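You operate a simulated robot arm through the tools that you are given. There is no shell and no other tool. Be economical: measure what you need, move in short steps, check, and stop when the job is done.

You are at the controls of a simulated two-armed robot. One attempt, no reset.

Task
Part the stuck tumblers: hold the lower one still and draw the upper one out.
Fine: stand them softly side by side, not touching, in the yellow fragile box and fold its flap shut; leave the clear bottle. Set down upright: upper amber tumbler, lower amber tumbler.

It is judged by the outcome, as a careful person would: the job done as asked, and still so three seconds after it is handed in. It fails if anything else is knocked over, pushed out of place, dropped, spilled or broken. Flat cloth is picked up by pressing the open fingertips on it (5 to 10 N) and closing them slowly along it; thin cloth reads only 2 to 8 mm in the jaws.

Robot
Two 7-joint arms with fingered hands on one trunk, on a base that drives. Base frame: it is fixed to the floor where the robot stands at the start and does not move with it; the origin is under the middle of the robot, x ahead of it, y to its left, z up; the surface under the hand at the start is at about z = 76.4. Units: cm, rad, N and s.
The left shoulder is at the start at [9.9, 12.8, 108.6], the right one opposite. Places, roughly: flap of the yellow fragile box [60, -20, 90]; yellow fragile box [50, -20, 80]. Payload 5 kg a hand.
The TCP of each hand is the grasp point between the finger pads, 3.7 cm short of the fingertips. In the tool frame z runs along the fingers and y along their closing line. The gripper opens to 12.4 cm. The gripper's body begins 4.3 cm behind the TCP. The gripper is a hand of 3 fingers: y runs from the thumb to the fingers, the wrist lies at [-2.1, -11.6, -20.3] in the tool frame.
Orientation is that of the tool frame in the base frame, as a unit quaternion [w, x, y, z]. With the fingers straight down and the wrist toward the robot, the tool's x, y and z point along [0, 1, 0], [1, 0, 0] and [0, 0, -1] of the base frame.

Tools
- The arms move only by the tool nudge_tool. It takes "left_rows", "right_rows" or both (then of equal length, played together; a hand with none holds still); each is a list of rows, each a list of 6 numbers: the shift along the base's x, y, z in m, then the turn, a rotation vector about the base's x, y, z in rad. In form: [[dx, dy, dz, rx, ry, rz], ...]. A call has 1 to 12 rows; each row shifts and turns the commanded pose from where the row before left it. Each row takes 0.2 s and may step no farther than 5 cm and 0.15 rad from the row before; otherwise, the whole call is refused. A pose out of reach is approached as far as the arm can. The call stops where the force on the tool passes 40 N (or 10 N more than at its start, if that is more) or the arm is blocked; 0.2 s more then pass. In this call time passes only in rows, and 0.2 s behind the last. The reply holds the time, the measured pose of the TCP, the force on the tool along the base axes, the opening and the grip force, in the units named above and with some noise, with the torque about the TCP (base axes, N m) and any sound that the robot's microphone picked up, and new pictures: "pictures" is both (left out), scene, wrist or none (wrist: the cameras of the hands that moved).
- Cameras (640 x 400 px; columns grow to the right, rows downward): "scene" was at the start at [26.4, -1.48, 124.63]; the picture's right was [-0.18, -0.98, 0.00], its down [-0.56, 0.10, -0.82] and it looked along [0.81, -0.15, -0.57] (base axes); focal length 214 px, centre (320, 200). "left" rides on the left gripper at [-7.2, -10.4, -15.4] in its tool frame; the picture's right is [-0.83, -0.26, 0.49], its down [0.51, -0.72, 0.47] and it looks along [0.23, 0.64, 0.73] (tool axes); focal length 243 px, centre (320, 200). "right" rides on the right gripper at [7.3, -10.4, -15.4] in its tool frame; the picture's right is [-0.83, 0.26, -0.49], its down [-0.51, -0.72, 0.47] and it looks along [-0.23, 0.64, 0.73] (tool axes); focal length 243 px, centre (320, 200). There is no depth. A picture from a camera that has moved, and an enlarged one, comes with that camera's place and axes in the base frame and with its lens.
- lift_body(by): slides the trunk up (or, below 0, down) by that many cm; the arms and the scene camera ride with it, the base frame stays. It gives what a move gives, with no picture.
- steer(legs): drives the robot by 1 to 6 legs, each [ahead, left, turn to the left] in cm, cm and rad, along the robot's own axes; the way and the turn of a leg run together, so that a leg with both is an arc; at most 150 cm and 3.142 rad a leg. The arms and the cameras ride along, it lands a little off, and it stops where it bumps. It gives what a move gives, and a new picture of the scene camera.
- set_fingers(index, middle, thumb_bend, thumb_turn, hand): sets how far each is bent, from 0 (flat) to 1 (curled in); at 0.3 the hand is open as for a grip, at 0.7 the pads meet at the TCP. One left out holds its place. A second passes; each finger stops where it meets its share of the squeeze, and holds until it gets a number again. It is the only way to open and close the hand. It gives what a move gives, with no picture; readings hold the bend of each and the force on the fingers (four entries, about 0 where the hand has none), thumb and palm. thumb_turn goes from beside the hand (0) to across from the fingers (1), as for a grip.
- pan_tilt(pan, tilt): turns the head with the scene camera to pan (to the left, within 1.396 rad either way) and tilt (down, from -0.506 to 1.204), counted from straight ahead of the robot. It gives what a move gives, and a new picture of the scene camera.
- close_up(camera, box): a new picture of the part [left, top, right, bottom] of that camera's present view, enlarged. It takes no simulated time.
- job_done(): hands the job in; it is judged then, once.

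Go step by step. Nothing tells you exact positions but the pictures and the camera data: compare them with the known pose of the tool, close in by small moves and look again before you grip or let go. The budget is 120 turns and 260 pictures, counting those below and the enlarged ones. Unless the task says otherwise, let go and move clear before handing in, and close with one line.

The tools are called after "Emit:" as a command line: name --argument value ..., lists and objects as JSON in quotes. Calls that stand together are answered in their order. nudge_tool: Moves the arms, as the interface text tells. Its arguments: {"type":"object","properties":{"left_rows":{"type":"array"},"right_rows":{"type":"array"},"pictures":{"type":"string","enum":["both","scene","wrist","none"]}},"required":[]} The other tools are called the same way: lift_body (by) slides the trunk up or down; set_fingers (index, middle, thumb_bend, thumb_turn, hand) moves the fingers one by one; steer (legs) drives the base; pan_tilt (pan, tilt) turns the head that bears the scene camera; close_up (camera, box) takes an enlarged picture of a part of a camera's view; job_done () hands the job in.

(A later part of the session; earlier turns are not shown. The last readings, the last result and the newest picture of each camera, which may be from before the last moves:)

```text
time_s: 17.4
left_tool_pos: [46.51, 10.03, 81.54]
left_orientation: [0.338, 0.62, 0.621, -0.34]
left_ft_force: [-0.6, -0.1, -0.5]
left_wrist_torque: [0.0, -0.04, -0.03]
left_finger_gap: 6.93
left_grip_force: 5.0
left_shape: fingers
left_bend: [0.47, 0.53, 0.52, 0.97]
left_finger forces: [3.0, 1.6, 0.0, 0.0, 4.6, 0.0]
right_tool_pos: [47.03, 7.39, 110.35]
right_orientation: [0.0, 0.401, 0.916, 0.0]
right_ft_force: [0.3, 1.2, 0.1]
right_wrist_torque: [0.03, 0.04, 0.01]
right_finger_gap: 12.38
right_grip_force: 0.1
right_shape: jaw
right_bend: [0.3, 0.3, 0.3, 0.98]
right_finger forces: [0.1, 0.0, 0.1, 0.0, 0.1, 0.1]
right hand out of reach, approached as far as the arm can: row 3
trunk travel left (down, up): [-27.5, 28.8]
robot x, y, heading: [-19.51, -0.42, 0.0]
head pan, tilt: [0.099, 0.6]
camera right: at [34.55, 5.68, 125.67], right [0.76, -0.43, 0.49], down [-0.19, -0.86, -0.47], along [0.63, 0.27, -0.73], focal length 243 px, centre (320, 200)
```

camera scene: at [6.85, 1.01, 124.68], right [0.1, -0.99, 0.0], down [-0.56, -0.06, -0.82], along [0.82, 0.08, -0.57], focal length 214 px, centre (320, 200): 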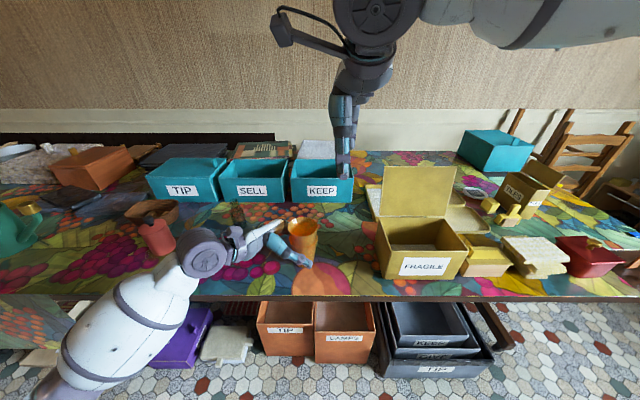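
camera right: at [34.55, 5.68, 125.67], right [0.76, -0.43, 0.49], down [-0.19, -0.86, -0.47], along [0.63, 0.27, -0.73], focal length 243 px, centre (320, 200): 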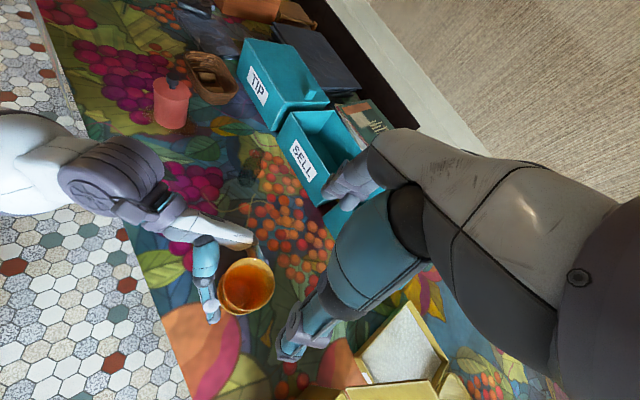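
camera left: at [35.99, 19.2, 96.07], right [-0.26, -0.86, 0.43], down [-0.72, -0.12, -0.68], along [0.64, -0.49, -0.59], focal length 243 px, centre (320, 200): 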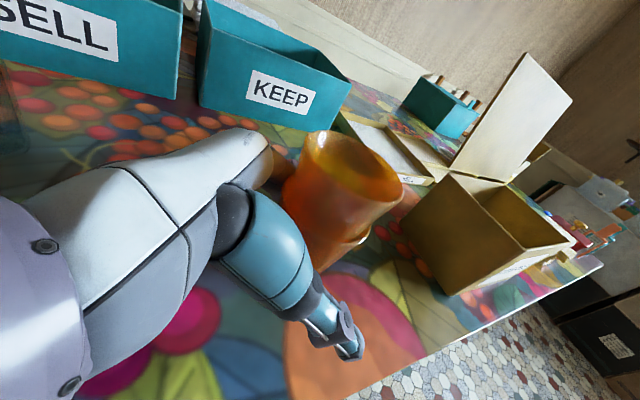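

Better to re-station: I'll release the lower tumbler, back the left hand off, and shift the robot left so the right hand comes straight over the stack. First the right hand goes back and the left opens.

Emit:
set_fingers --hand "left" --index 0.4 --middle 0.4 --thumb_bend 0.4

Emit:
nudge_tool --right_rows '[[0, -0.03, 0.01, 0, 0, -0.15], [0, -0.03, 0.01, 0, 0, -0.15], [0, -0.03, 0.01, 0, 0, -0.15], [0, -0.03, 0.01, 0, 0, -0.15], [0, -0.03, 0, 0, 0, -0.15]]' --pictures "none"

Emit:
set_fingers --hand "left" --index 0.3 --middle 0.3 --thumb_bend 0.3

Emit:
close_up --camera "scene" --box '[210, 170, 360, 300]'

```text
time_s: 18.4
left_tool_pos: [46.41, 10.11, 81.53]
left_orientation: [0.339, 0.62, 0.621, -0.339]
left_ft_force: [0.5, 0.6, 0.3]
left_wrist_torque: [-0.01, 0.0, 0.0]
left_finger_gap: 9.8
left_grip_force: 0.1
left_shape: fingers
left_bend: [0.4, 0.4, 0.4, 0.97]
left_finger forces: [0.0, 0.0, 0.1, 0.0, 0.0, 0.0]
right_tool_pos: [46.92, 7.48, 110.23]
right_orientation: [0.001, 0.4, 0.916, 0.0]
right_ft_force: [0.7, 0.4, 0.3]
right_wrist_torque: [0.02, 0.0, 0.01]
right_finger_gap: 12.38
right_grip_force: 0.2
right_shape: jaw
right_bend: [0.3, 0.3, 0.3, 0.98]
right_finger forces: [0.1, 0.0, 0.0, 0.0, 0.0, 0.0]
trunk travel left (down, up): [-27.5, 28.8]
robot x, y, heading: [-19.52, 0.18, -0.001]
head pan, tilt: [0.099, 0.6]
```

```text
time_s: 19.6
left_tool_pos: [46.34, 10.18, 81.66]
left_orientation: [0.339, 0.621, 0.62, -0.339]
left_ft_force: [0.6, -0.1, -0.9]
left_wrist_torque: [-0.01, 0.0, 0.04]
left_finger_gap: 9.83
left_grip_force: 0.0
left_shape: fingers
left_bend: [0.4, 0.4, 0.4, 0.97]
left_finger forces: [0.0, 0.0, 0.0, 0.0, 0.0, 0.0]
right_tool_pos: [46.64, -7.56, 114.23]
right_orientation: [0.0, 0.709, 0.706, 0.0]
right_ft_force: [0.5, 0.3, -0.1]
right_wrist_torque: [-0.04, -0.01, 0.0]
right_finger_gap: 12.41
right_grip_force: 0.0
right_shape: jaw
right_bend: [0.3, 0.3, 0.3, 0.98]
right_finger forces: [0.1, 0.0, 0.1, 0.1, 0.0, 0.0]
trunk travel left (down, up): [-27.5, 28.8]
robot x, y, heading: [-19.93, 0.04, 0.0]
head pan, tilt: [0.099, 0.6]
```

```text
time_s: 20.6
left_tool_pos: [46.4, 10.13, 81.57]
left_orientation: [0.339, 0.62, 0.621, -0.339]
left_ft_force: [-0.4, -0.7, 0.0]
left_wrist_torque: [-0.03, 0.02, 0.01]
left_finger_gap: 12.83
left_grip_force: 0.1
left_shape: fingers
left_bend: [0.3, 0.3, 0.3, 0.97]
left_finger forces: [0.0, 0.1, 0.1, 0.0, 0.0, 0.0]
right_tool_pos: [46.7, -7.4, 114.23]
right_orientation: [0.0, 0.707, 0.707, 0.0]
right_ft_force: [0.6, 0.2, 0.3]
right_wrist_torque: [0.04, 0.01, 0.0]
right_finger_gap: 12.39
right_grip_force: 0.1
right_shape: jaw
right_bend: [0.3, 0.3, 0.3, 0.98]
right_finger forces: [0.0, 0.0, 0.2, 0.0, 0.0, 0.0]
trunk travel left (down, up): [-27.5, 28.8]
robot x, y, heading: [-20.03, 0.33, 0.0]
head pan, tilt: [0.099, 0.6]
```

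```text
3.08 times, centred on (285, 235) of scene
camera zoom: at [6.82, 1.0, 124.69], right [0.1, -1.0, 0.0], down [-0.56, -0.06, -0.83], along [0.82, 0.08, -0.56], focal length 660 px, centre (428, 92)
```

zoom: 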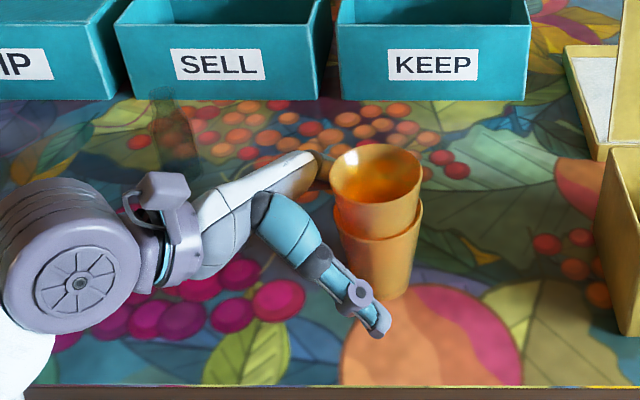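

The stack is undisturbed. I retract the left hand along its line and lift it, then drive 14 cm left.

Emit:
nudge_tool --left_rows '[[0, 0.0252, 0.0162, 0, 0, 0], [0, 0.0252, 0.0162, 0, 0, 0], [0, 0.0252, 0.0162, 0, 0, 0], [0, 0.0252, 0.0162, 0, 0, 0], [0, 0.0252, 0.0162, 0, 0, 0], [0, 0.0252, 0.0162, 0, 0, 0], [0, 0, 0.04, 0, 0, 0], [0, 0, 0.04, 0, 0, 0]]' --pictures "none"

Emit:
steer --legs '[[0, 14, 0]]'

```text
time_s: 22.4
left_tool_pos: [46.52, 25.45, 99.24]
left_orientation: [0.339, 0.62, 0.621, -0.339]
left_ft_force: [-0.2, 0.4, -0.3]
left_wrist_torque: [0.01, -0.04, 0.01]
left_finger_gap: 12.87
left_grip_force: 0.1
left_shape: fingers
left_bend: [0.3, 0.3, 0.3, 0.97]
left_finger forces: [0.0, 0.0, 0.0, 0.1, 0.0, 0.0]
right_tool_pos: [46.8, -7.54, 114.19]
right_orientation: [0.0, 0.708, 0.706, 0.0]
right_ft_force: [-0.1, -0.1, 0.0]
right_wrist_torque: [-0.01, 0.0, -0.02]
right_finger_gap: 12.38
right_grip_force: 0.1
right_shape: jaw
right_bend: [0.3, 0.3, 0.3, 0.98]
right_finger forces: [0.0, 0.1, 0.0, 0.0, 0.1, 0.0]
trunk travel left (down, up): [-27.5, 28.8]
robot x, y, heading: [-19.77, 0.14, 0.004]
head pan, tilt: [0.099, 0.6]
```

```text
time_s: 24.3
left_tool_pos: [46.52, 39.44, 99.11]
left_orientation: [0.34, 0.62, 0.62, -0.34]
left_ft_force: [-1.0, 0.7, -0.5]
left_wrist_torque: [0.01, 0.01, -0.03]
left_finger_gap: 12.83
left_grip_force: 0.0
left_shape: fingers
left_bend: [0.3, 0.3, 0.3, 0.97]
left_finger forces: [0.1, 0.0, 0.0, 0.1, 0.0, 0.0]
right_tool_pos: [46.76, 6.62, 114.25]
right_orientation: [0.001, 0.707, 0.707, 0.0]
right_ft_force: [-0.5, -0.1, 0.1]
right_wrist_torque: [-0.01, 0.04, 0.01]
right_finger_gap: 12.38
right_grip_force: 0.0
right_shape: jaw
right_bend: [0.3, 0.3, 0.3, 0.98]
right_finger forces: [0.0, 0.0, 0.0, 0.1, 0.0, 0.0]
trunk travel left (down, up): [-27.5, 28.8]
robot x, y, heading: [-19.76, 14.52, -0.003]
head pan, tilt: [0.099, 0.6]
camera scene: at [6.83, 15.12, 124.69], right [0.1, -0.99, 0.0], down [-0.56, -0.06, -0.83], along [0.82, 0.08, -0.56], focal length 214 px, centre (320, 200)
```

scene: 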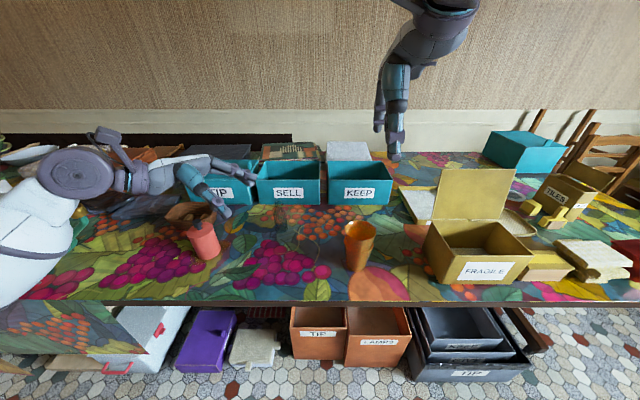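

Now I measure the stack again from the new station, and check the right hand's reach above it.

Emit:
nudge_tool --right_rows '[[0, 0.016, -0.03, 0, 0, 0], [0, 0.016, -0.03, 0, 0, 0], [0, 0, -0.02, 0, 0, 0]]' --pictures "wrist"

Emit:
close_up --camera "scene" --box '[315, 200, 405, 290]'

Emit:
close_up --camera "right" --box '[180, 200, 340, 360]'

```text
time_s: 25.1
left_tool_pos: [46.37, 39.5, 99.28]
left_orientation: [0.339, 0.621, 0.62, -0.338]
left_ft_force: [0.2, -0.1, 0.7]
left_wrist_torque: [0.02, 0.02, 0.0]
left_finger_gap: 12.82
left_grip_force: 0.0
left_shape: fingers
left_bend: [0.3, 0.3, 0.3, 0.97]
left_finger forces: [0.1, 0.0, 0.1, 0.0, 0.1, 0.0]
right_tool_pos: [46.78, 9.7, 106.27]
right_orientation: [0.0, 0.707, 0.707, 0.0]
right_ft_force: [-0.4, 0.3, 0.1]
right_wrist_torque: [0.0, 0.0, 0.02]
right_finger_gap: 12.38
right_grip_force: 0.1
right_shape: jaw
right_bend: [0.3, 0.3, 0.3, 0.98]
right_finger forces: [0.0, 0.0, 0.1, 0.1, 0.0, 0.0]
trunk travel left (down, up): [-27.5, 28.8]
robot x, y, heading: [-19.82, 14.09, 0.008]
head pan, tilt: [0.099, 0.6]
camera right: at [36.3, 17.11, 121.64], right [0.26, -0.83, 0.49], down [-0.72, -0.51, -0.47], along [0.64, -0.23, -0.73], focal length 243 px, centre (320, 200)
```

right: 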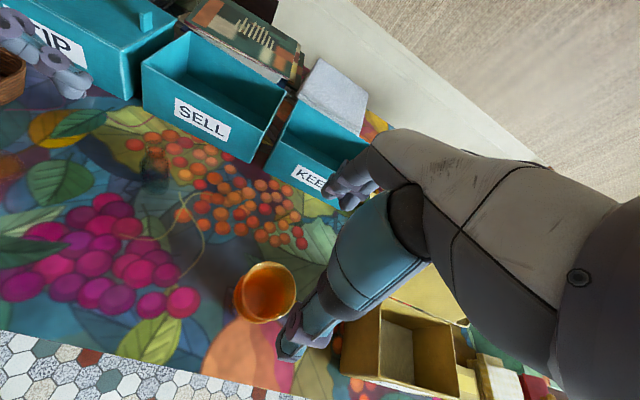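

```text
4.44 times, centred on (360, 245) of scene
camera zoom: at [6.78, 15.14, 124.7], right [0.1, -1.0, 0.0], down [-0.56, -0.06, -0.83], along [0.82, 0.08, -0.56], focal length 953 px, centre (142, 0)
```

zoom: 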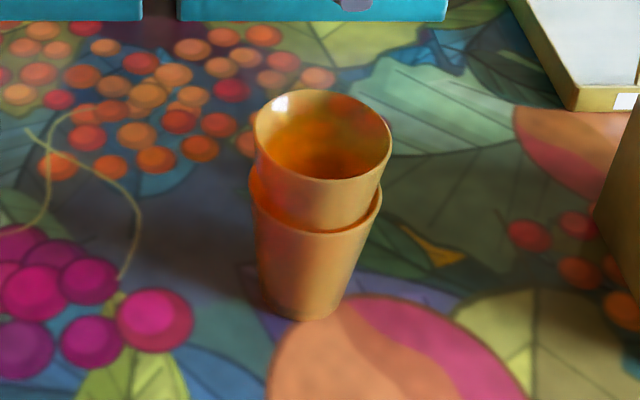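

```text
2.50 times, centred on (260, 280) of right
camera zoom: at [36.3, 17.11, 121.64], right [0.26, -0.83, 0.49], down [-0.72, -0.51, -0.47], along [0.64, -0.23, -0.73], focal length 606 px, centre (470, 0)
```

zoom: 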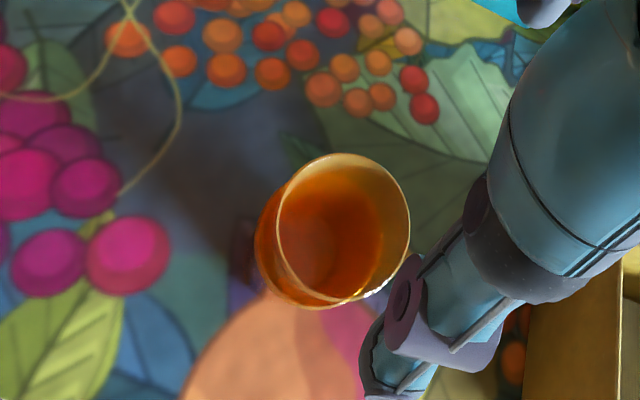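

The stack stands at about [45.9, 9.5] and the right hand can reach over it. Left hand returns to its approach line, slightly flatter and lower than before.

Emit:
nudge_tool --left_rows '[[-0.0005, -0.031, -0.005, -0.025, 0, 0], [-0.0005, -0.031, -0.005, -0.025, 0, 0], [0, -0.031, -0.005, -0.025, 0, 0], [0, -0.031, -0.006, -0.025, 0, 0], [0, 0, -0.038, 0, 0, 0], [0, 0, -0.038, 0, 0, 0], [0, -0.03, -0.0153, 0, 0, 0], [0, -0.03, -0.0153, 0, 0, 0], [0, -0.03, -0.0153, 0, 0, 0], [0, -0.03, -0.0153, 0, 0, 0]]' --pictures "both"

Emit:
close_up --camera "scene" --box '[240, 180, 420, 300]'

```text
time_s: 27.3
left_tool_pos: [46.31, 14.96, 83.46]
left_orientation: [0.369, 0.603, 0.603, -0.369]
left_ft_force: [0.2, -0.6, -0.1]
left_wrist_torque: [0.01, -0.01, 0.03]
left_finger_gap: 12.83
left_grip_force: 0.0
left_shape: fingers
left_bend: [0.3, 0.3, 0.3, 0.97]
left_finger forces: [0.1, 0.0, 0.0, 0.0, 0.0, 0.0]
right_tool_pos: [46.77, 9.72, 106.14]
right_orientation: [-0.001, 0.707, 0.707, 0.001]
right_ft_force: [-0.6, -0.3, 0.0]
right_wrist_torque: [0.04, -0.01, 0.03]
right_finger_gap: 12.38
right_grip_force: 0.1
right_shape: jaw
right_bend: [0.3, 0.3, 0.3, 0.98]
right_finger forces: [0.0, 0.0, 0.0, 0.1, 0.1, 0.0]
trunk travel left (down, up): [-27.5, 28.8]
robot x, y, heading: [-19.58, 13.82, 0.002]
head pan, tilt: [0.099, 0.6]
camera scene: at [6.86, 15.06, 124.68], right [0.1, -0.99, 0.0], down [-0.56, -0.06, -0.82], along [0.82, 0.08, -0.57], focal length 214 px, centre (320, 200)
camera left: at [35.93, 25.47, 96.98], right [-0.26, -0.82, 0.52], down [-0.72, -0.19, -0.67], along [0.64, -0.55, -0.54], focal length 243 px, centre (320, 200)
```

scene: 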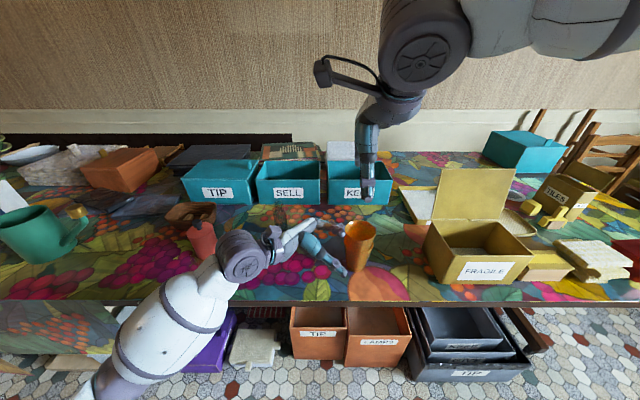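
left: 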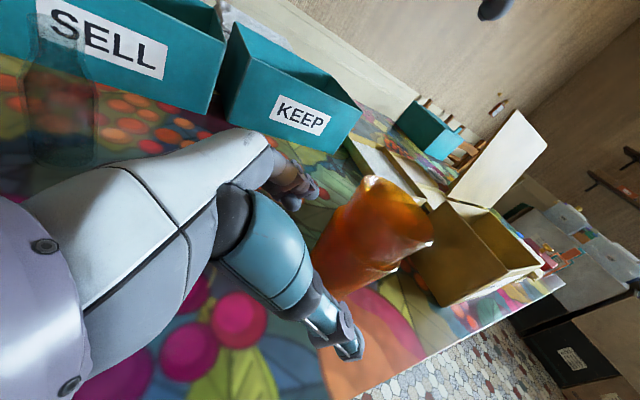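

```text
3.33 times, centred on (330, 240) of scene
camera zoom: at [6.86, 15.06, 124.68], right [0.1, -0.99, 0.0], down [-0.56, -0.06, -0.82], along [0.82, 0.08, -0.57], focal length 715 px, centre (287, 67)
```

zoom: 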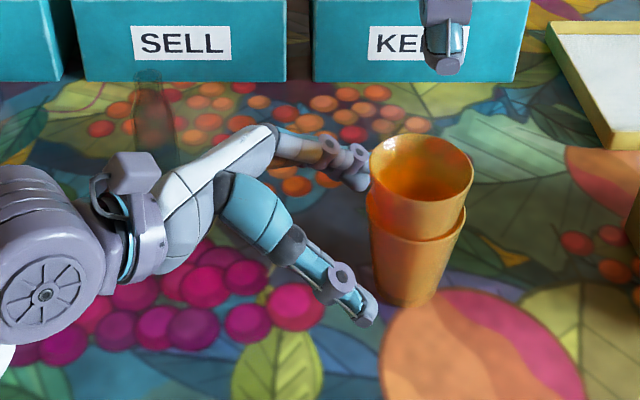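

Good alignment. I complete the approach and close to the earlier contact bends.

Emit:
nudge_tool --left_rows '[[0, -0.017, -0.0085, 0, 0, 0], [0, -0.017, -0.0085, 0, 0, 0], [0, -0.017, -0.0085, 0, 0, 0]]' --pictures "none"

Emit:
set_fingers --hand "left" --index 0.44 --middle 0.46 --thumb_bend 0.48

Emit:
close_up --camera "scene" --box '[315, 200, 405, 290]'

```text
time_s: 28.1
left_tool_pos: [46.34, 10.05, 80.88]
left_orientation: [0.369, 0.603, 0.603, -0.37]
left_ft_force: [-0.6, -0.1, 0.6]
left_wrist_torque: [-0.03, 0.02, -0.01]
left_finger_gap: 12.85
left_grip_force: 0.0
left_shape: fingers
left_bend: [0.3, 0.3, 0.3, 0.97]
left_finger forces: [0.0, 0.0, 0.1, 0.0, 0.0, 0.1]
right_tool_pos: [46.7, 9.75, 106.19]
right_orientation: [0.0, 0.708, 0.707, 0.0]
right_ft_force: [0.1, -1.0, 0.0]
right_wrist_torque: [-0.01, -0.03, 0.01]
right_finger_gap: 12.38
right_grip_force: 0.1
right_shape: jaw
right_bend: [0.3, 0.3, 0.3, 0.98]
right_finger forces: [0.0, 0.1, 0.1, 0.0, 0.1, 0.1]
trunk travel left (down, up): [-27.5, 28.8]
robot x, y, heading: [-19.59, 13.91, 0.001]
head pan, tilt: [0.099, 0.6]
```

```text
time_s: 29.1
left_tool_pos: [46.37, 10.04, 80.93]
left_orientation: [0.37, 0.603, 0.602, -0.369]
left_ft_force: [-1.1, -0.5, 1.2]
left_wrist_torque: [0.0, -0.04, 0.01]
left_finger_gap: 8.09
left_grip_force: 0.1
left_shape: fingers
left_bend: [0.44, 0.46, 0.48, 0.97]
left_finger forces: [0.0, 0.0, 0.0, 0.1, 0.0, 0.1]
right_tool_pos: [46.89, 9.87, 106.18]
right_orientation: [0.0, 0.707, 0.707, 0.0]
right_ft_force: [0.0, 0.2, 0.7]
right_wrist_torque: [0.0, 0.03, 0.01]
right_finger_gap: 12.37
right_grip_force: 0.0
right_shape: jaw
right_bend: [0.3, 0.3, 0.3, 0.98]
right_finger forces: [0.0, 0.0, 0.0, 0.0, 0.1, 0.0]
trunk travel left (down, up): [-27.5, 28.8]
robot x, y, heading: [-19.64, 14.1, -0.005]
head pan, tilt: [0.099, 0.6]
```

```text
4.44 times, centred on (360, 245) of scene
camera zoom: at [6.83, 15.15, 124.68], right [0.1, -0.99, 0.0], down [-0.56, -0.06, -0.83], along [0.82, 0.08, -0.56], focal length 953 px, centre (142, 0)
```

zoom: 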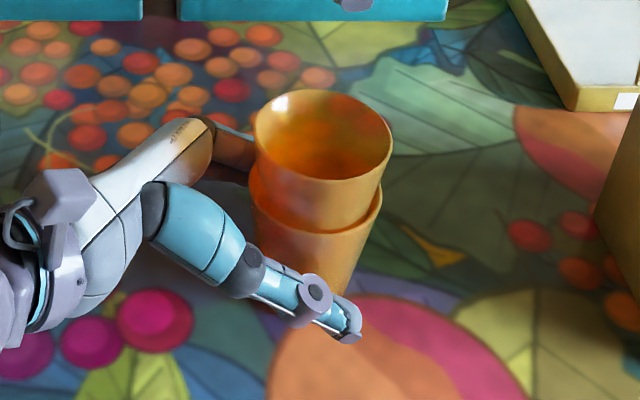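

No disturbance. I close to a firm hold.

Emit:
set_fingers --hand "left" --index 0.48 --middle 0.52 --thumb_bend 0.53

Emit:
set_fingers --hand "left" --index 0.52 --middle 0.57 --thumb_bend 0.56

Emit:
close_up --camera "scene" --box '[315, 200, 405, 290]'

Emit:
close_up --camera "right" --box '[180, 200, 340, 360]'

```text
time_s: 30.1
left_tool_pos: [46.28, 9.99, 80.81]
left_orientation: [0.369, 0.603, 0.603, -0.369]
left_ft_force: [0.1, 0.7, -1.1]
left_wrist_torque: [0.01, 0.0, 0.0]
left_finger_gap: 6.93
left_grip_force: 1.3
left_shape: fingers
left_bend: [0.47, 0.52, 0.52, 0.97]
left_finger forces: [1.5, 0.0, 0.0, 0.0, 1.0, 0.0]
right_tool_pos: [46.83, 9.75, 106.14]
right_orientation: [0.0, 0.707, 0.707, -0.001]
right_ft_force: [-0.1, -0.5, -0.4]
right_wrist_torque: [-0.04, 0.02, 0.0]
right_finger_gap: 12.39
right_grip_force: 0.0
right_shape: jaw
right_bend: [0.3, 0.3, 0.3, 0.98]
right_finger forces: [0.0, 0.0, 0.0, 0.0, 0.0, 0.0]
trunk travel left (down, up): [-27.5, 28.8]
robot x, y, heading: [-19.75, 14.01, -0.003]
head pan, tilt: [0.099, 0.6]
```

```text
time_s: 31.1
left_tool_pos: [46.45, 10.13, 80.88]
left_orientation: [0.369, 0.603, 0.603, -0.369]
left_ft_force: [0.6, 0.0, -0.1]
left_wrist_torque: [0.02, -0.03, 0.0]
left_finger_gap: 6.53
left_grip_force: 6.0
left_shape: fingers
left_bend: [0.49, 0.54, 0.53, 0.97]
left_finger forces: [4.5, 1.8, 0.0, 0.0, 5.8, 0.0]
right_tool_pos: [46.71, 9.85, 106.15]
right_orientation: [-0.001, 0.708, 0.707, 0.0]
right_ft_force: [-0.2, -0.3, 0.3]
right_wrist_torque: [0.02, 0.0, 0.01]
right_finger_gap: 12.37
right_grip_force: 0.0
right_shape: jaw
right_bend: [0.3, 0.3, 0.3, 0.98]
right_finger forces: [0.1, 0.1, 0.0, 0.0, 0.0, 0.1]
trunk travel left (down, up): [-27.5, 28.8]
robot x, y, heading: [-19.43, 14.14, -0.001]
head pan, tilt: [0.099, 0.6]
```

```text
4.44 times, centred on (360, 245) of scene
camera zoom: at [6.84, 15.15, 124.68], right [0.1, -0.99, 0.0], down [-0.56, -0.06, -0.83], along [0.82, 0.08, -0.56], focal length 953 px, centre (142, 0)
```

zoom: 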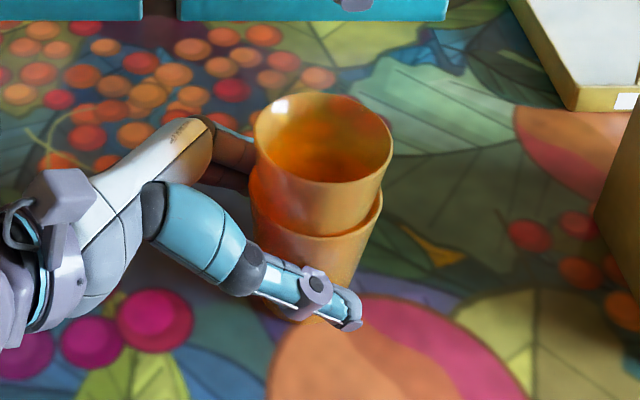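

```text
2.50 times, centred on (260, 280) of right
camera zoom: at [36.35, 17.12, 121.61], right [0.26, -0.83, 0.49], down [-0.72, -0.51, -0.47], along [0.64, -0.23, -0.73], focal length 606 px, centre (470, 0)
```

zoom: 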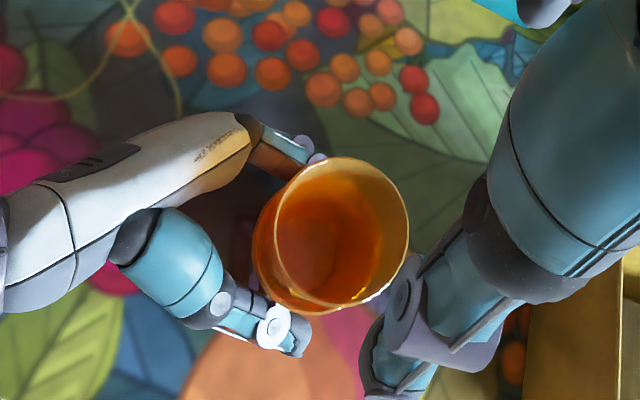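

Lower tumbler firmly held at 6 N. Right hand: pre-shape and descend toward the upper rim, centred on [46.0, 9.5].

Emit:
set_fingers --hand "right" --index 0.37 --middle 0.37 --thumb_bend 0.37

Emit:
nudge_tool --right_rows '[[-0.004, -0.0015, -0.03, 0, 0, 0], [-0.004, -0.0015, -0.03, 0, 0, 0], [0, 0, -0.03, 0, 0, 0], [0, 0, -0.02, 0, 0, 0]]' --pictures "both"

Emit:
close_up --camera "scene" --box '[300, 140, 440, 290]'

Emit:
close_up --camera "right" --box '[230, 180, 430, 380]'

```text
time_s: 32.1
left_tool_pos: [46.27, 10.14, 80.86]
left_orientation: [0.37, 0.603, 0.603, -0.369]
left_ft_force: [0.0, -0.7, -0.4]
left_wrist_torque: [0.03, -0.03, -0.02]
left_finger_gap: 6.58
left_grip_force: 5.8
left_shape: fingers
left_bend: [0.49, 0.55, 0.53, 0.97]
left_finger forces: [4.5, 1.9, 0.0, 0.0, 5.8, 0.0]
right_tool_pos: [46.91, 9.97, 106.25]
right_orientation: [0.0, 0.707, 0.707, -0.001]
right_ft_force: [0.3, -0.3, 0.4]
right_wrist_torque: [0.02, 0.01, 0.03]
right_finger_gap: 10.87
right_grip_force: 0.1
right_shape: fingers
right_bend: [0.37, 0.37, 0.37, 0.98]
right_finger forces: [0.0, 0.1, 0.1, 0.0, 0.0, 0.1]
trunk travel left (down, up): [-27.5, 28.8]
robot x, y, heading: [-19.78, 14.0, 0.003]
head pan, tilt: [0.099, 0.6]
```

```text
time_s: 33.1
left_tool_pos: [46.4, 10.04, 80.88]
left_orientation: [0.37, 0.603, 0.603, -0.37]
left_ft_force: [-0.8, 0.6, 0.5]
left_wrist_torque: [0.01, -0.02, -0.01]
left_finger_gap: 6.53
left_grip_force: 5.7
left_shape: fingers
left_bend: [0.49, 0.55, 0.53, 0.97]
left_finger forces: [4.5, 1.8, 0.0, 0.0, 5.9, 0.0]
right_tool_pos: [46.03, 9.55, 95.17]
right_orientation: [0.0, 0.707, 0.707, 0.0]
right_ft_force: [-1.0, 0.2, 0.0]
right_wrist_torque: [-0.01, -0.03, 0.01]
right_finger_gap: 10.88
right_grip_force: 0.0
right_shape: fingers
right_bend: [0.37, 0.37, 0.37, 0.98]
right_finger forces: [0.0, 0.0, 0.0, 0.0, 0.0, 0.1]
trunk travel left (down, up): [-27.5, 28.8]
robot x, y, heading: [-19.64, 14.26, -0.0]
head pan, tilt: [0.099, 0.6]
camera scene: at [6.86, 15.14, 124.68], right [0.1, -0.99, 0.0], down [-0.56, -0.06, -0.82], along [0.82, 0.08, -0.57], focal length 214 px, centre (320, 200)
camera right: at [35.6, 16.87, 110.57], right [0.26, -0.83, 0.49], down [-0.72, -0.51, -0.47], along [0.64, -0.23, -0.73], focal length 243 px, centre (320, 200)
```

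scene: 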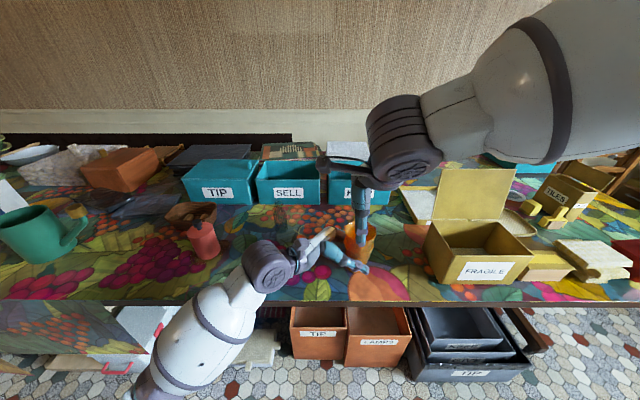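
right: 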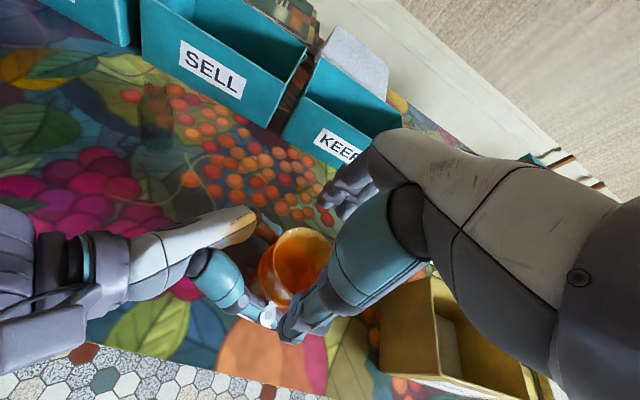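

```text
2.67 times, centred on (370, 215) of scene
camera zoom: at [6.86, 15.14, 124.68], right [0.1, -0.99, 0.0], down [-0.56, -0.06, -0.82], along [0.82, 0.08, -0.57], focal length 572 px, centre (187, 160)
```

zoom: 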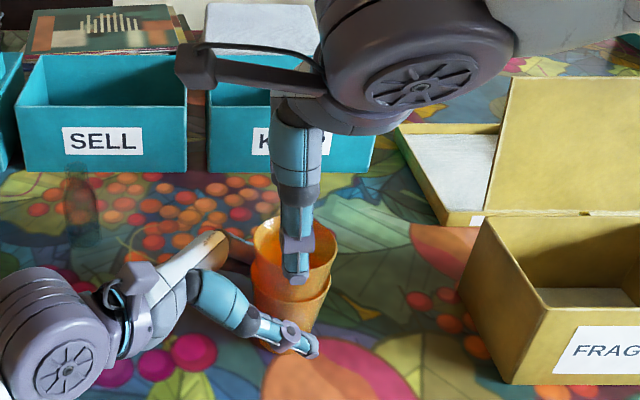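

```text
2.00 times, centred on (330, 280) of right
camera zoom: at [35.6, 16.87, 110.57], right [0.26, -0.83, 0.49], down [-0.72, -0.51, -0.47], along [0.64, -0.23, -0.73], focal length 485 px, centre (300, 40)
```

zoom: 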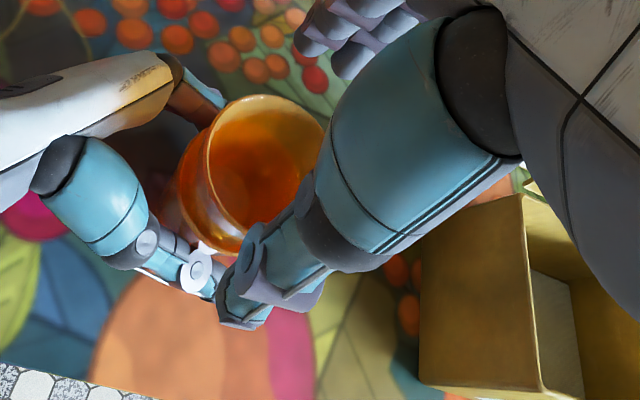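

Well centred: the thumb is on the near side. I descend in small steps to z ≈ 89.7.

Emit:
nudge_tool --right_rows '[[0, 0, -0.015, 0, 0, 0], [0, 0, -0.015, 0, 0, 0]]' --pictures "wrist"

Emit:
close_up --camera "right" --box '[230, 180, 430, 380]'

Emit:
close_up --camera "left" --box '[200, 0, 460, 380]'

```text
time_s: 33.7
left_tool_pos: [46.38, 10.02, 80.88]
left_orientation: [0.369, 0.603, 0.603, -0.369]
left_ft_force: [0.4, -0.2, -0.3]
left_wrist_torque: [-0.04, -0.03, 0.01]
left_finger_gap: 6.54
left_grip_force: 5.9
left_shape: fingers
left_bend: [0.49, 0.55, 0.53, 0.97]
left_finger forces: [4.3, 1.8, 0.1, 0.1, 6.0, 0.1]
right_tool_pos: [46.05, 9.66, 92.05]
right_orientation: [0.0, 0.708, 0.707, -0.001]
right_ft_force: [-0.3, -0.6, 0.2]
right_wrist_torque: [0.02, 0.0, -0.01]
right_finger_gap: 10.86
right_grip_force: 0.0
right_shape: fingers
right_bend: [0.37, 0.37, 0.37, 0.98]
right_finger forces: [0.1, 0.1, 0.0, 0.1, 0.0, 0.1]
trunk travel left (down, up): [-27.5, 28.8]
robot x, y, heading: [-19.83, 14.13, -0.001]
head pan, tilt: [0.099, 0.6]
camera right: at [35.54, 16.85, 107.53], right [0.26, -0.83, 0.49], down [-0.72, -0.51, -0.47], along [0.64, -0.23, -0.73], focal length 243 px, centre (320, 200)
```

right: 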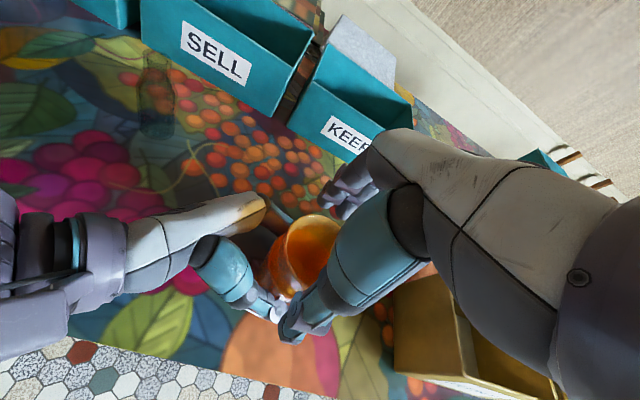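

```text
2.00 times, centred on (330, 280) of right
camera zoom: at [35.54, 16.85, 107.53], right [0.26, -0.83, 0.49], down [-0.72, -0.51, -0.47], along [0.64, -0.23, -0.73], focal length 485 px, centre (300, 40)
```

zoom: 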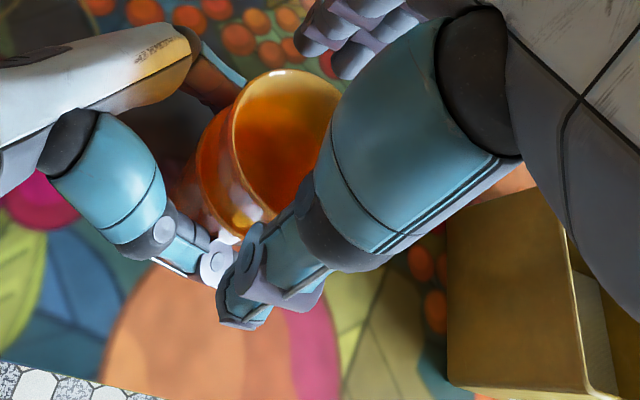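

```text
1.05 times, centred on (330, 190) of left (not enlarged: the box is as wide or as high as the picture)
camera zoom: at [35.9, 20.49, 94.37], right [-0.26, -0.82, 0.52], down [-0.72, -0.19, -0.67], along [0.64, -0.55, -0.54], focal length 255 px, centre (310, 210)
```

zoom: 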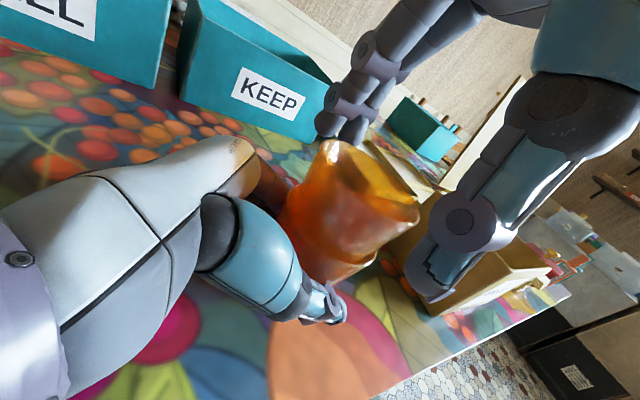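

Clear gaps all round. I go the last 2.3 cm down and begin to close.

Emit:
nudge_tool --right_rows '[[0, 0, -0.012, 0, 0, 0], [0, 0, -0.011, 0, 0, 0]]' --pictures "none"

Emit:
set_fingers --hand "right" --index 0.44 --middle 0.44 --thumb_bend 0.44

Emit:
close_up --camera "left" --box '[200, 40, 500, 320]'

Emit:
close_up --camera "right" --box '[230, 180, 430, 380]'

```text
time_s: 34.3
left_tool_pos: [46.38, 10.02, 80.76]
left_orientation: [0.37, 0.603, 0.603, -0.369]
left_ft_force: [0.7, -0.5, -0.6]
left_wrist_torque: [0.0, -0.04, 0.0]
left_finger_gap: 6.55
left_grip_force: 5.9
left_shape: fingers
left_bend: [0.49, 0.55, 0.53, 0.97]
left_finger forces: [4.3, 1.7, 0.0, 0.0, 6.1, 0.0]
right_tool_pos: [45.9, 9.58, 89.9]
right_orientation: [0.001, 0.708, 0.707, 0.0]
right_ft_force: [-0.2, -1.0, 0.4]
right_wrist_torque: [-0.03, 0.01, 0.01]
right_finger_gap: 10.84
right_grip_force: 0.1
right_shape: fingers
right_bend: [0.37, 0.37, 0.37, 0.98]
right_finger forces: [0.0, 0.0, 0.0, 0.1, 0.0, 0.0]
trunk travel left (down, up): [-27.5, 28.8]
robot x, y, heading: [-19.69, 14.3, -0.001]
head pan, tilt: [0.099, 0.6]
```

```text
time_s: 35.3
left_tool_pos: [46.34, 10.05, 80.9]
left_orientation: [0.369, 0.603, 0.603, -0.37]
left_ft_force: [-0.4, 0.2, -0.4]
left_wrist_torque: [0.02, -0.05, -0.02]
left_finger_gap: 6.53
left_grip_force: 6.3
left_shape: fingers
left_bend: [0.49, 0.55, 0.53, 0.97]
left_finger forces: [4.4, 1.8, 0.0, 0.0, 5.9, 0.0]
right_tool_pos: [45.99, 9.61, 89.95]
right_orientation: [0.0, 0.707, 0.707, 0.0]
right_ft_force: [0.1, 0.4, 0.2]
right_wrist_torque: [0.02, 0.0, 0.0]
right_finger_gap: 8.69
right_grip_force: 0.1
right_shape: fingers
right_bend: [0.44, 0.44, 0.44, 0.98]
right_finger forces: [0.0, 0.1, 0.1, 0.0, 0.0, 0.1]
trunk travel left (down, up): [-27.5, 28.8]
robot x, y, heading: [-20.09, 14.16, -0.002]
head pan, tilt: [0.099, 0.6]
```

```text
1.43 times, centred on (350, 180) of left
camera zoom: at [35.88, 20.5, 94.37], right [-0.26, -0.82, 0.52], down [-0.72, -0.19, -0.67], along [0.64, -0.55, -0.54], focal length 347 px, centre (277, 229)
```

zoom: 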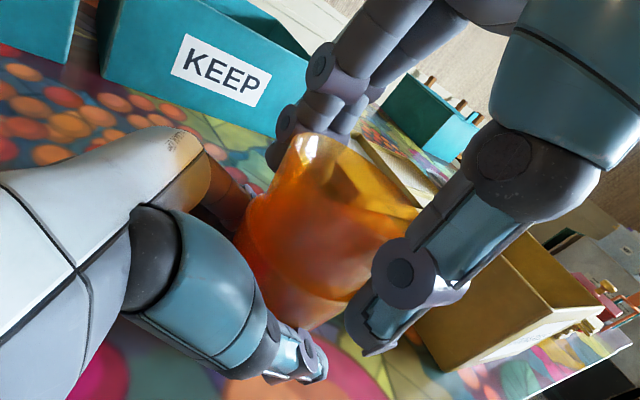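

```text
2.00 times, centred on (330, 280) of right
camera zoom: at [35.56, 16.86, 105.29], right [0.26, -0.83, 0.49], down [-0.72, -0.51, -0.47], along [0.64, -0.23, -0.73], focal length 485 px, centre (300, 40)
```

zoom: 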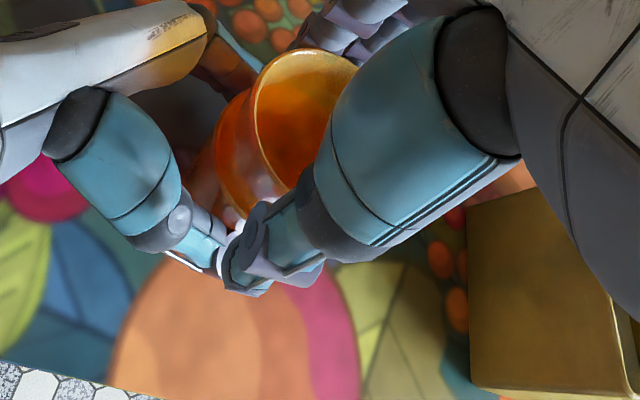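

Right fingers straddle the upper tumbler. Closing to contact and then firming.

Emit:
set_fingers --hand "right" --index 0.49 --middle 0.49 --thumb_bend 0.49

Emit:
close_up --camera "left" --box '[200, 40, 500, 320]'

```text
time_s: 36.3
left_tool_pos: [46.26, 10.0, 80.89]
left_orientation: [0.369, 0.603, 0.603, -0.369]
left_ft_force: [-1.5, -0.2, 1.2]
left_wrist_torque: [0.0, -0.1, 0.01]
left_finger_gap: 6.51
left_grip_force: 5.6
left_shape: fingers
left_bend: [0.5, 0.55, 0.53, 0.97]
left_finger forces: [3.4, 1.5, 0.0, 0.0, 6.9, 0.1]
right_tool_pos: [45.93, 9.64, 89.81]
right_orientation: [0.0, 0.707, 0.707, -0.001]
right_ft_force: [3.3, 0.6, 0.4]
right_wrist_torque: [-0.01, -0.02, -0.03]
right_finger_gap: 7.32
right_grip_force: 1.0
right_shape: fingers
right_bend: [0.48, 0.49, 0.49, 0.98]
right_finger forces: [1.9, 0.6, 0.1, 0.0, 0.1, 0.0]
trunk travel left (down, up): [-27.5, 28.8]
robot x, y, heading: [-19.74, 14.27, -0.001]
head pan, tilt: [0.099, 0.6]
```

```text
1.43 times, centred on (350, 180) of left
camera zoom: at [35.87, 20.5, 94.38], right [-0.26, -0.82, 0.52], down [-0.72, -0.19, -0.67], along [0.64, -0.55, -0.54], focal length 347 px, centre (277, 229)
```

zoom: 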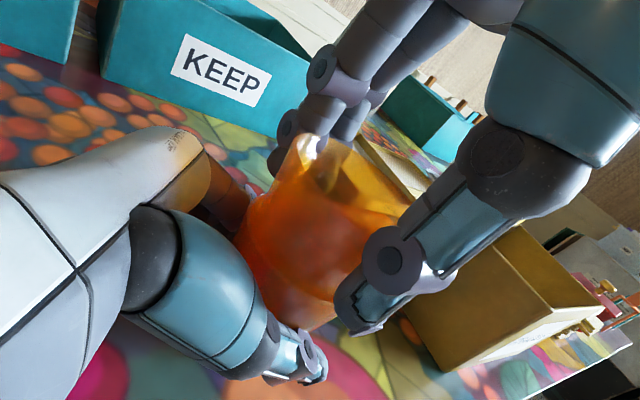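

Fingers touch, thumb not yet. I bring the thumb in.

Emit:
set_fingers --hand "right" --thumb_bend 0.54

Emit:
set_fingers --hand "right" --index 0.52 --middle 0.54 --thumb_bend 0.58

Emit:
close_up --camera "left" --box '[200, 40, 500, 320]'

```text
time_s: 37.3
left_tool_pos: [46.33, 10.08, 80.87]
left_orientation: [0.37, 0.603, 0.603, -0.37]
left_ft_force: [-0.9, -0.7, 0.2]
left_wrist_torque: [-0.02, 0.0, 0.02]
left_finger_gap: 6.53
left_grip_force: 5.9
left_shape: fingers
left_bend: [0.5, 0.55, 0.53, 0.97]
left_finger forces: [4.1, 1.6, 0.0, 0.1, 6.0, 0.0]
right_tool_pos: [45.91, 9.57, 89.85]
right_orientation: [-0.001, 0.707, 0.708, 0.0]
right_ft_force: [0.9, 0.0, 1.1]
right_wrist_torque: [0.0, -0.04, -0.01]
right_finger_gap: 6.87
right_grip_force: 3.0
right_shape: fingers
right_bend: [0.48, 0.48, 0.52, 0.98]
right_finger forces: [2.8, 0.9, 0.1, 0.0, 2.4, 0.0]
trunk travel left (down, up): [-27.5, 28.8]
robot x, y, heading: [-19.65, 14.16, 0.001]
head pan, tilt: [0.099, 0.6]
```

```text
time_s: 38.3
left_tool_pos: [46.34, 10.1, 80.86]
left_orientation: [0.368, 0.603, 0.603, -0.37]
left_ft_force: [-2.1, 0.0, -1.0]
left_wrist_torque: [-0.02, -0.09, -0.03]
left_finger_gap: 6.52
left_grip_force: 5.9
left_shape: fingers
left_bend: [0.5, 0.55, 0.53, 0.97]
left_finger forces: [3.4, 1.5, 0.0, 0.0, 7.1, 0.1]
right_tool_pos: [46.01, 9.6, 89.74]
right_orientation: [0.0, 0.707, 0.707, 0.0]
right_ft_force: [3.8, -0.3, 0.5]
right_wrist_torque: [-0.03, -0.21, 0.04]
right_finger_gap: 6.62
right_grip_force: 7.6
right_shape: fingers
right_bend: [0.49, 0.5, 0.53, 0.97]
right_finger forces: [4.8, 4.9, 0.1, 0.0, 5.9, 0.0]
trunk travel left (down, up): [-27.5, 28.8]
robot x, y, heading: [-19.76, 13.79, -0.003]
head pan, tilt: [0.099, 0.6]
```

```text
1.43 times, centred on (350, 180) of left
camera zoom: at [35.88, 20.5, 94.37], right [-0.26, -0.82, 0.52], down [-0.72, -0.19, -0.67], along [0.64, -0.55, -0.54], focal length 347 px, centre (277, 229)
```

zoom: 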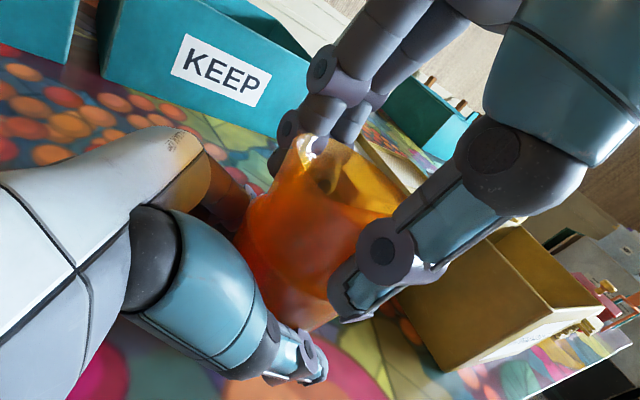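

Both held (7.6 N upper, 6 N lower). I try a gentle short pull upward.

Emit:
nudge_tool --right_rows '[[0, 0, 0.002, 0, 0, 0], [0, 0, 0.002, 0, 0, 0], [0, 0, 0.002, 0, 0, 0]]' --pictures "none"

Emit:
close_up --camera "left" --box '[200, 40, 500, 320]'

```text
time_s: 39.1
left_tool_pos: [46.14, 10.12, 80.94]
left_orientation: [0.369, 0.602, 0.603, -0.37]
left_ft_force: [-0.6, -0.2, -1.1]
left_wrist_torque: [0.0, 0.0, 0.03]
left_finger_gap: 6.48
left_grip_force: 5.7
left_shape: fingers
left_bend: [0.5, 0.55, 0.53, 0.97]
left_finger forces: [3.9, 2.1, 0.1, 0.0, 5.6, 0.0]
right_tool_pos: [46.03, 9.56, 90.46]
right_orientation: [0.0, 0.707, 0.707, 0.0]
right_ft_force: [0.4, 0.4, -1.5]
right_wrist_torque: [0.0, 0.01, -0.01]
right_finger_gap: 6.54
right_grip_force: 7.6
right_shape: fingers
right_bend: [0.5, 0.51, 0.53, 0.97]
right_finger forces: [3.2, 4.1, 0.1, 0.0, 7.6, 0.0]
trunk travel left (down, up): [-27.5, 28.8]
robot x, y, heading: [-19.85, 14.14, -0.001]
head pan, tilt: [0.099, 0.6]
```

```text
1.43 times, centred on (350, 180) of left
camera zoom: at [35.9, 20.5, 94.33], right [-0.26, -0.82, 0.52], down [-0.72, -0.19, -0.67], along [0.64, -0.55, -0.54], focal length 347 px, centre (277, 229)
```

zoom: 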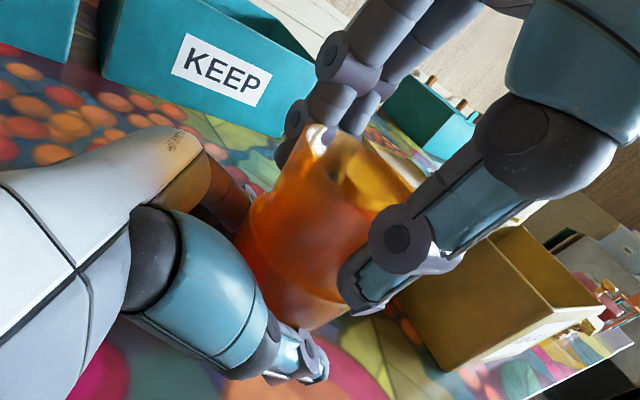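

The upper rose with the hand and the pull force is only 1.5 N; it seems to have come loose. I keep drawing it straight up.

Emit:
nudge_tool --right_rows '[[0, 0, 0.005, 0, 0, 0], [0, 0, 0.005, 0, 0, 0], [0, 0, 0.005, 0, 0, 0], [0, 0, 0.005, 0, 0, 0]]' --pictures "none"

Emit:
close_up --camera "left" --box '[200, 40, 500, 320]'

Emit:
close_up --camera "scene" --box '[300, 160, 440, 290]'

```text
time_s: 40.1
left_tool_pos: [46.42, 10.1, 80.79]
left_orientation: [0.369, 0.602, 0.603, -0.37]
left_ft_force: [-1.0, -0.1, -2.2]
left_wrist_torque: [0.0, 0.0, -0.01]
left_finger_gap: 6.48
left_grip_force: 6.4
left_shape: fingers
left_bend: [0.5, 0.55, 0.53, 0.97]
left_finger forces: [4.0, 2.0, 0.1, 0.0, 5.6, 0.0]
right_tool_pos: [45.99, 9.6, 92.51]
right_orientation: [-0.001, 0.707, 0.707, 0.001]
right_ft_force: [0.0, 1.0, -2.6]
right_wrist_torque: [0.01, 0.03, 0.03]
right_finger_gap: 6.55
right_grip_force: 7.5
right_shape: fingers
right_bend: [0.5, 0.51, 0.53, 0.97]
right_finger forces: [3.2, 4.0, 0.0, 0.1, 7.8, 0.1]
trunk travel left (down, up): [-27.5, 28.8]
robot x, y, heading: [-19.75, 14.25, -0.001]
head pan, tilt: [0.099, 0.6]
```

```text
1.43 times, centred on (350, 180) of left
camera zoom: at [35.88, 20.5, 94.37], right [-0.26, -0.82, 0.52], down [-0.72, -0.19, -0.67], along [0.64, -0.55, -0.54], focal length 347 px, centre (277, 229)
```

zoom: 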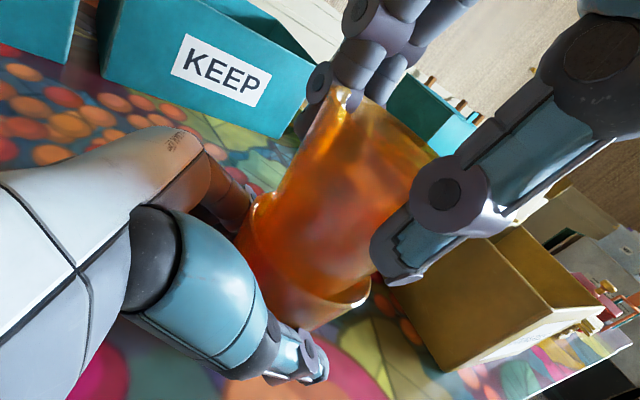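

```text
3.08 times, centred on (370, 225) of scene
camera zoom: at [6.84, 15.15, 124.68], right [0.1, -0.99, 0.0], down [-0.56, -0.06, -0.83], along [0.82, 0.08, -0.56], focal length 660 px, centre (166, 123)
```

zoom: 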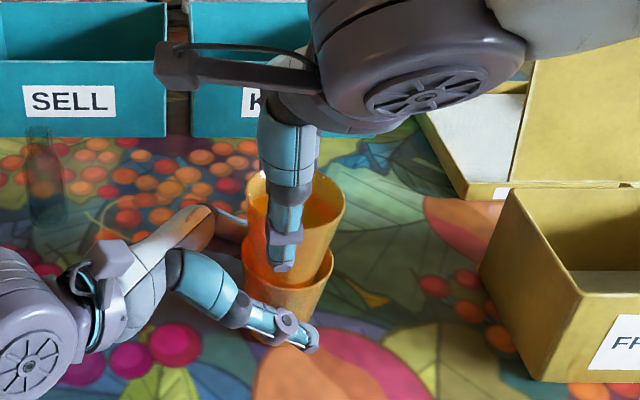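

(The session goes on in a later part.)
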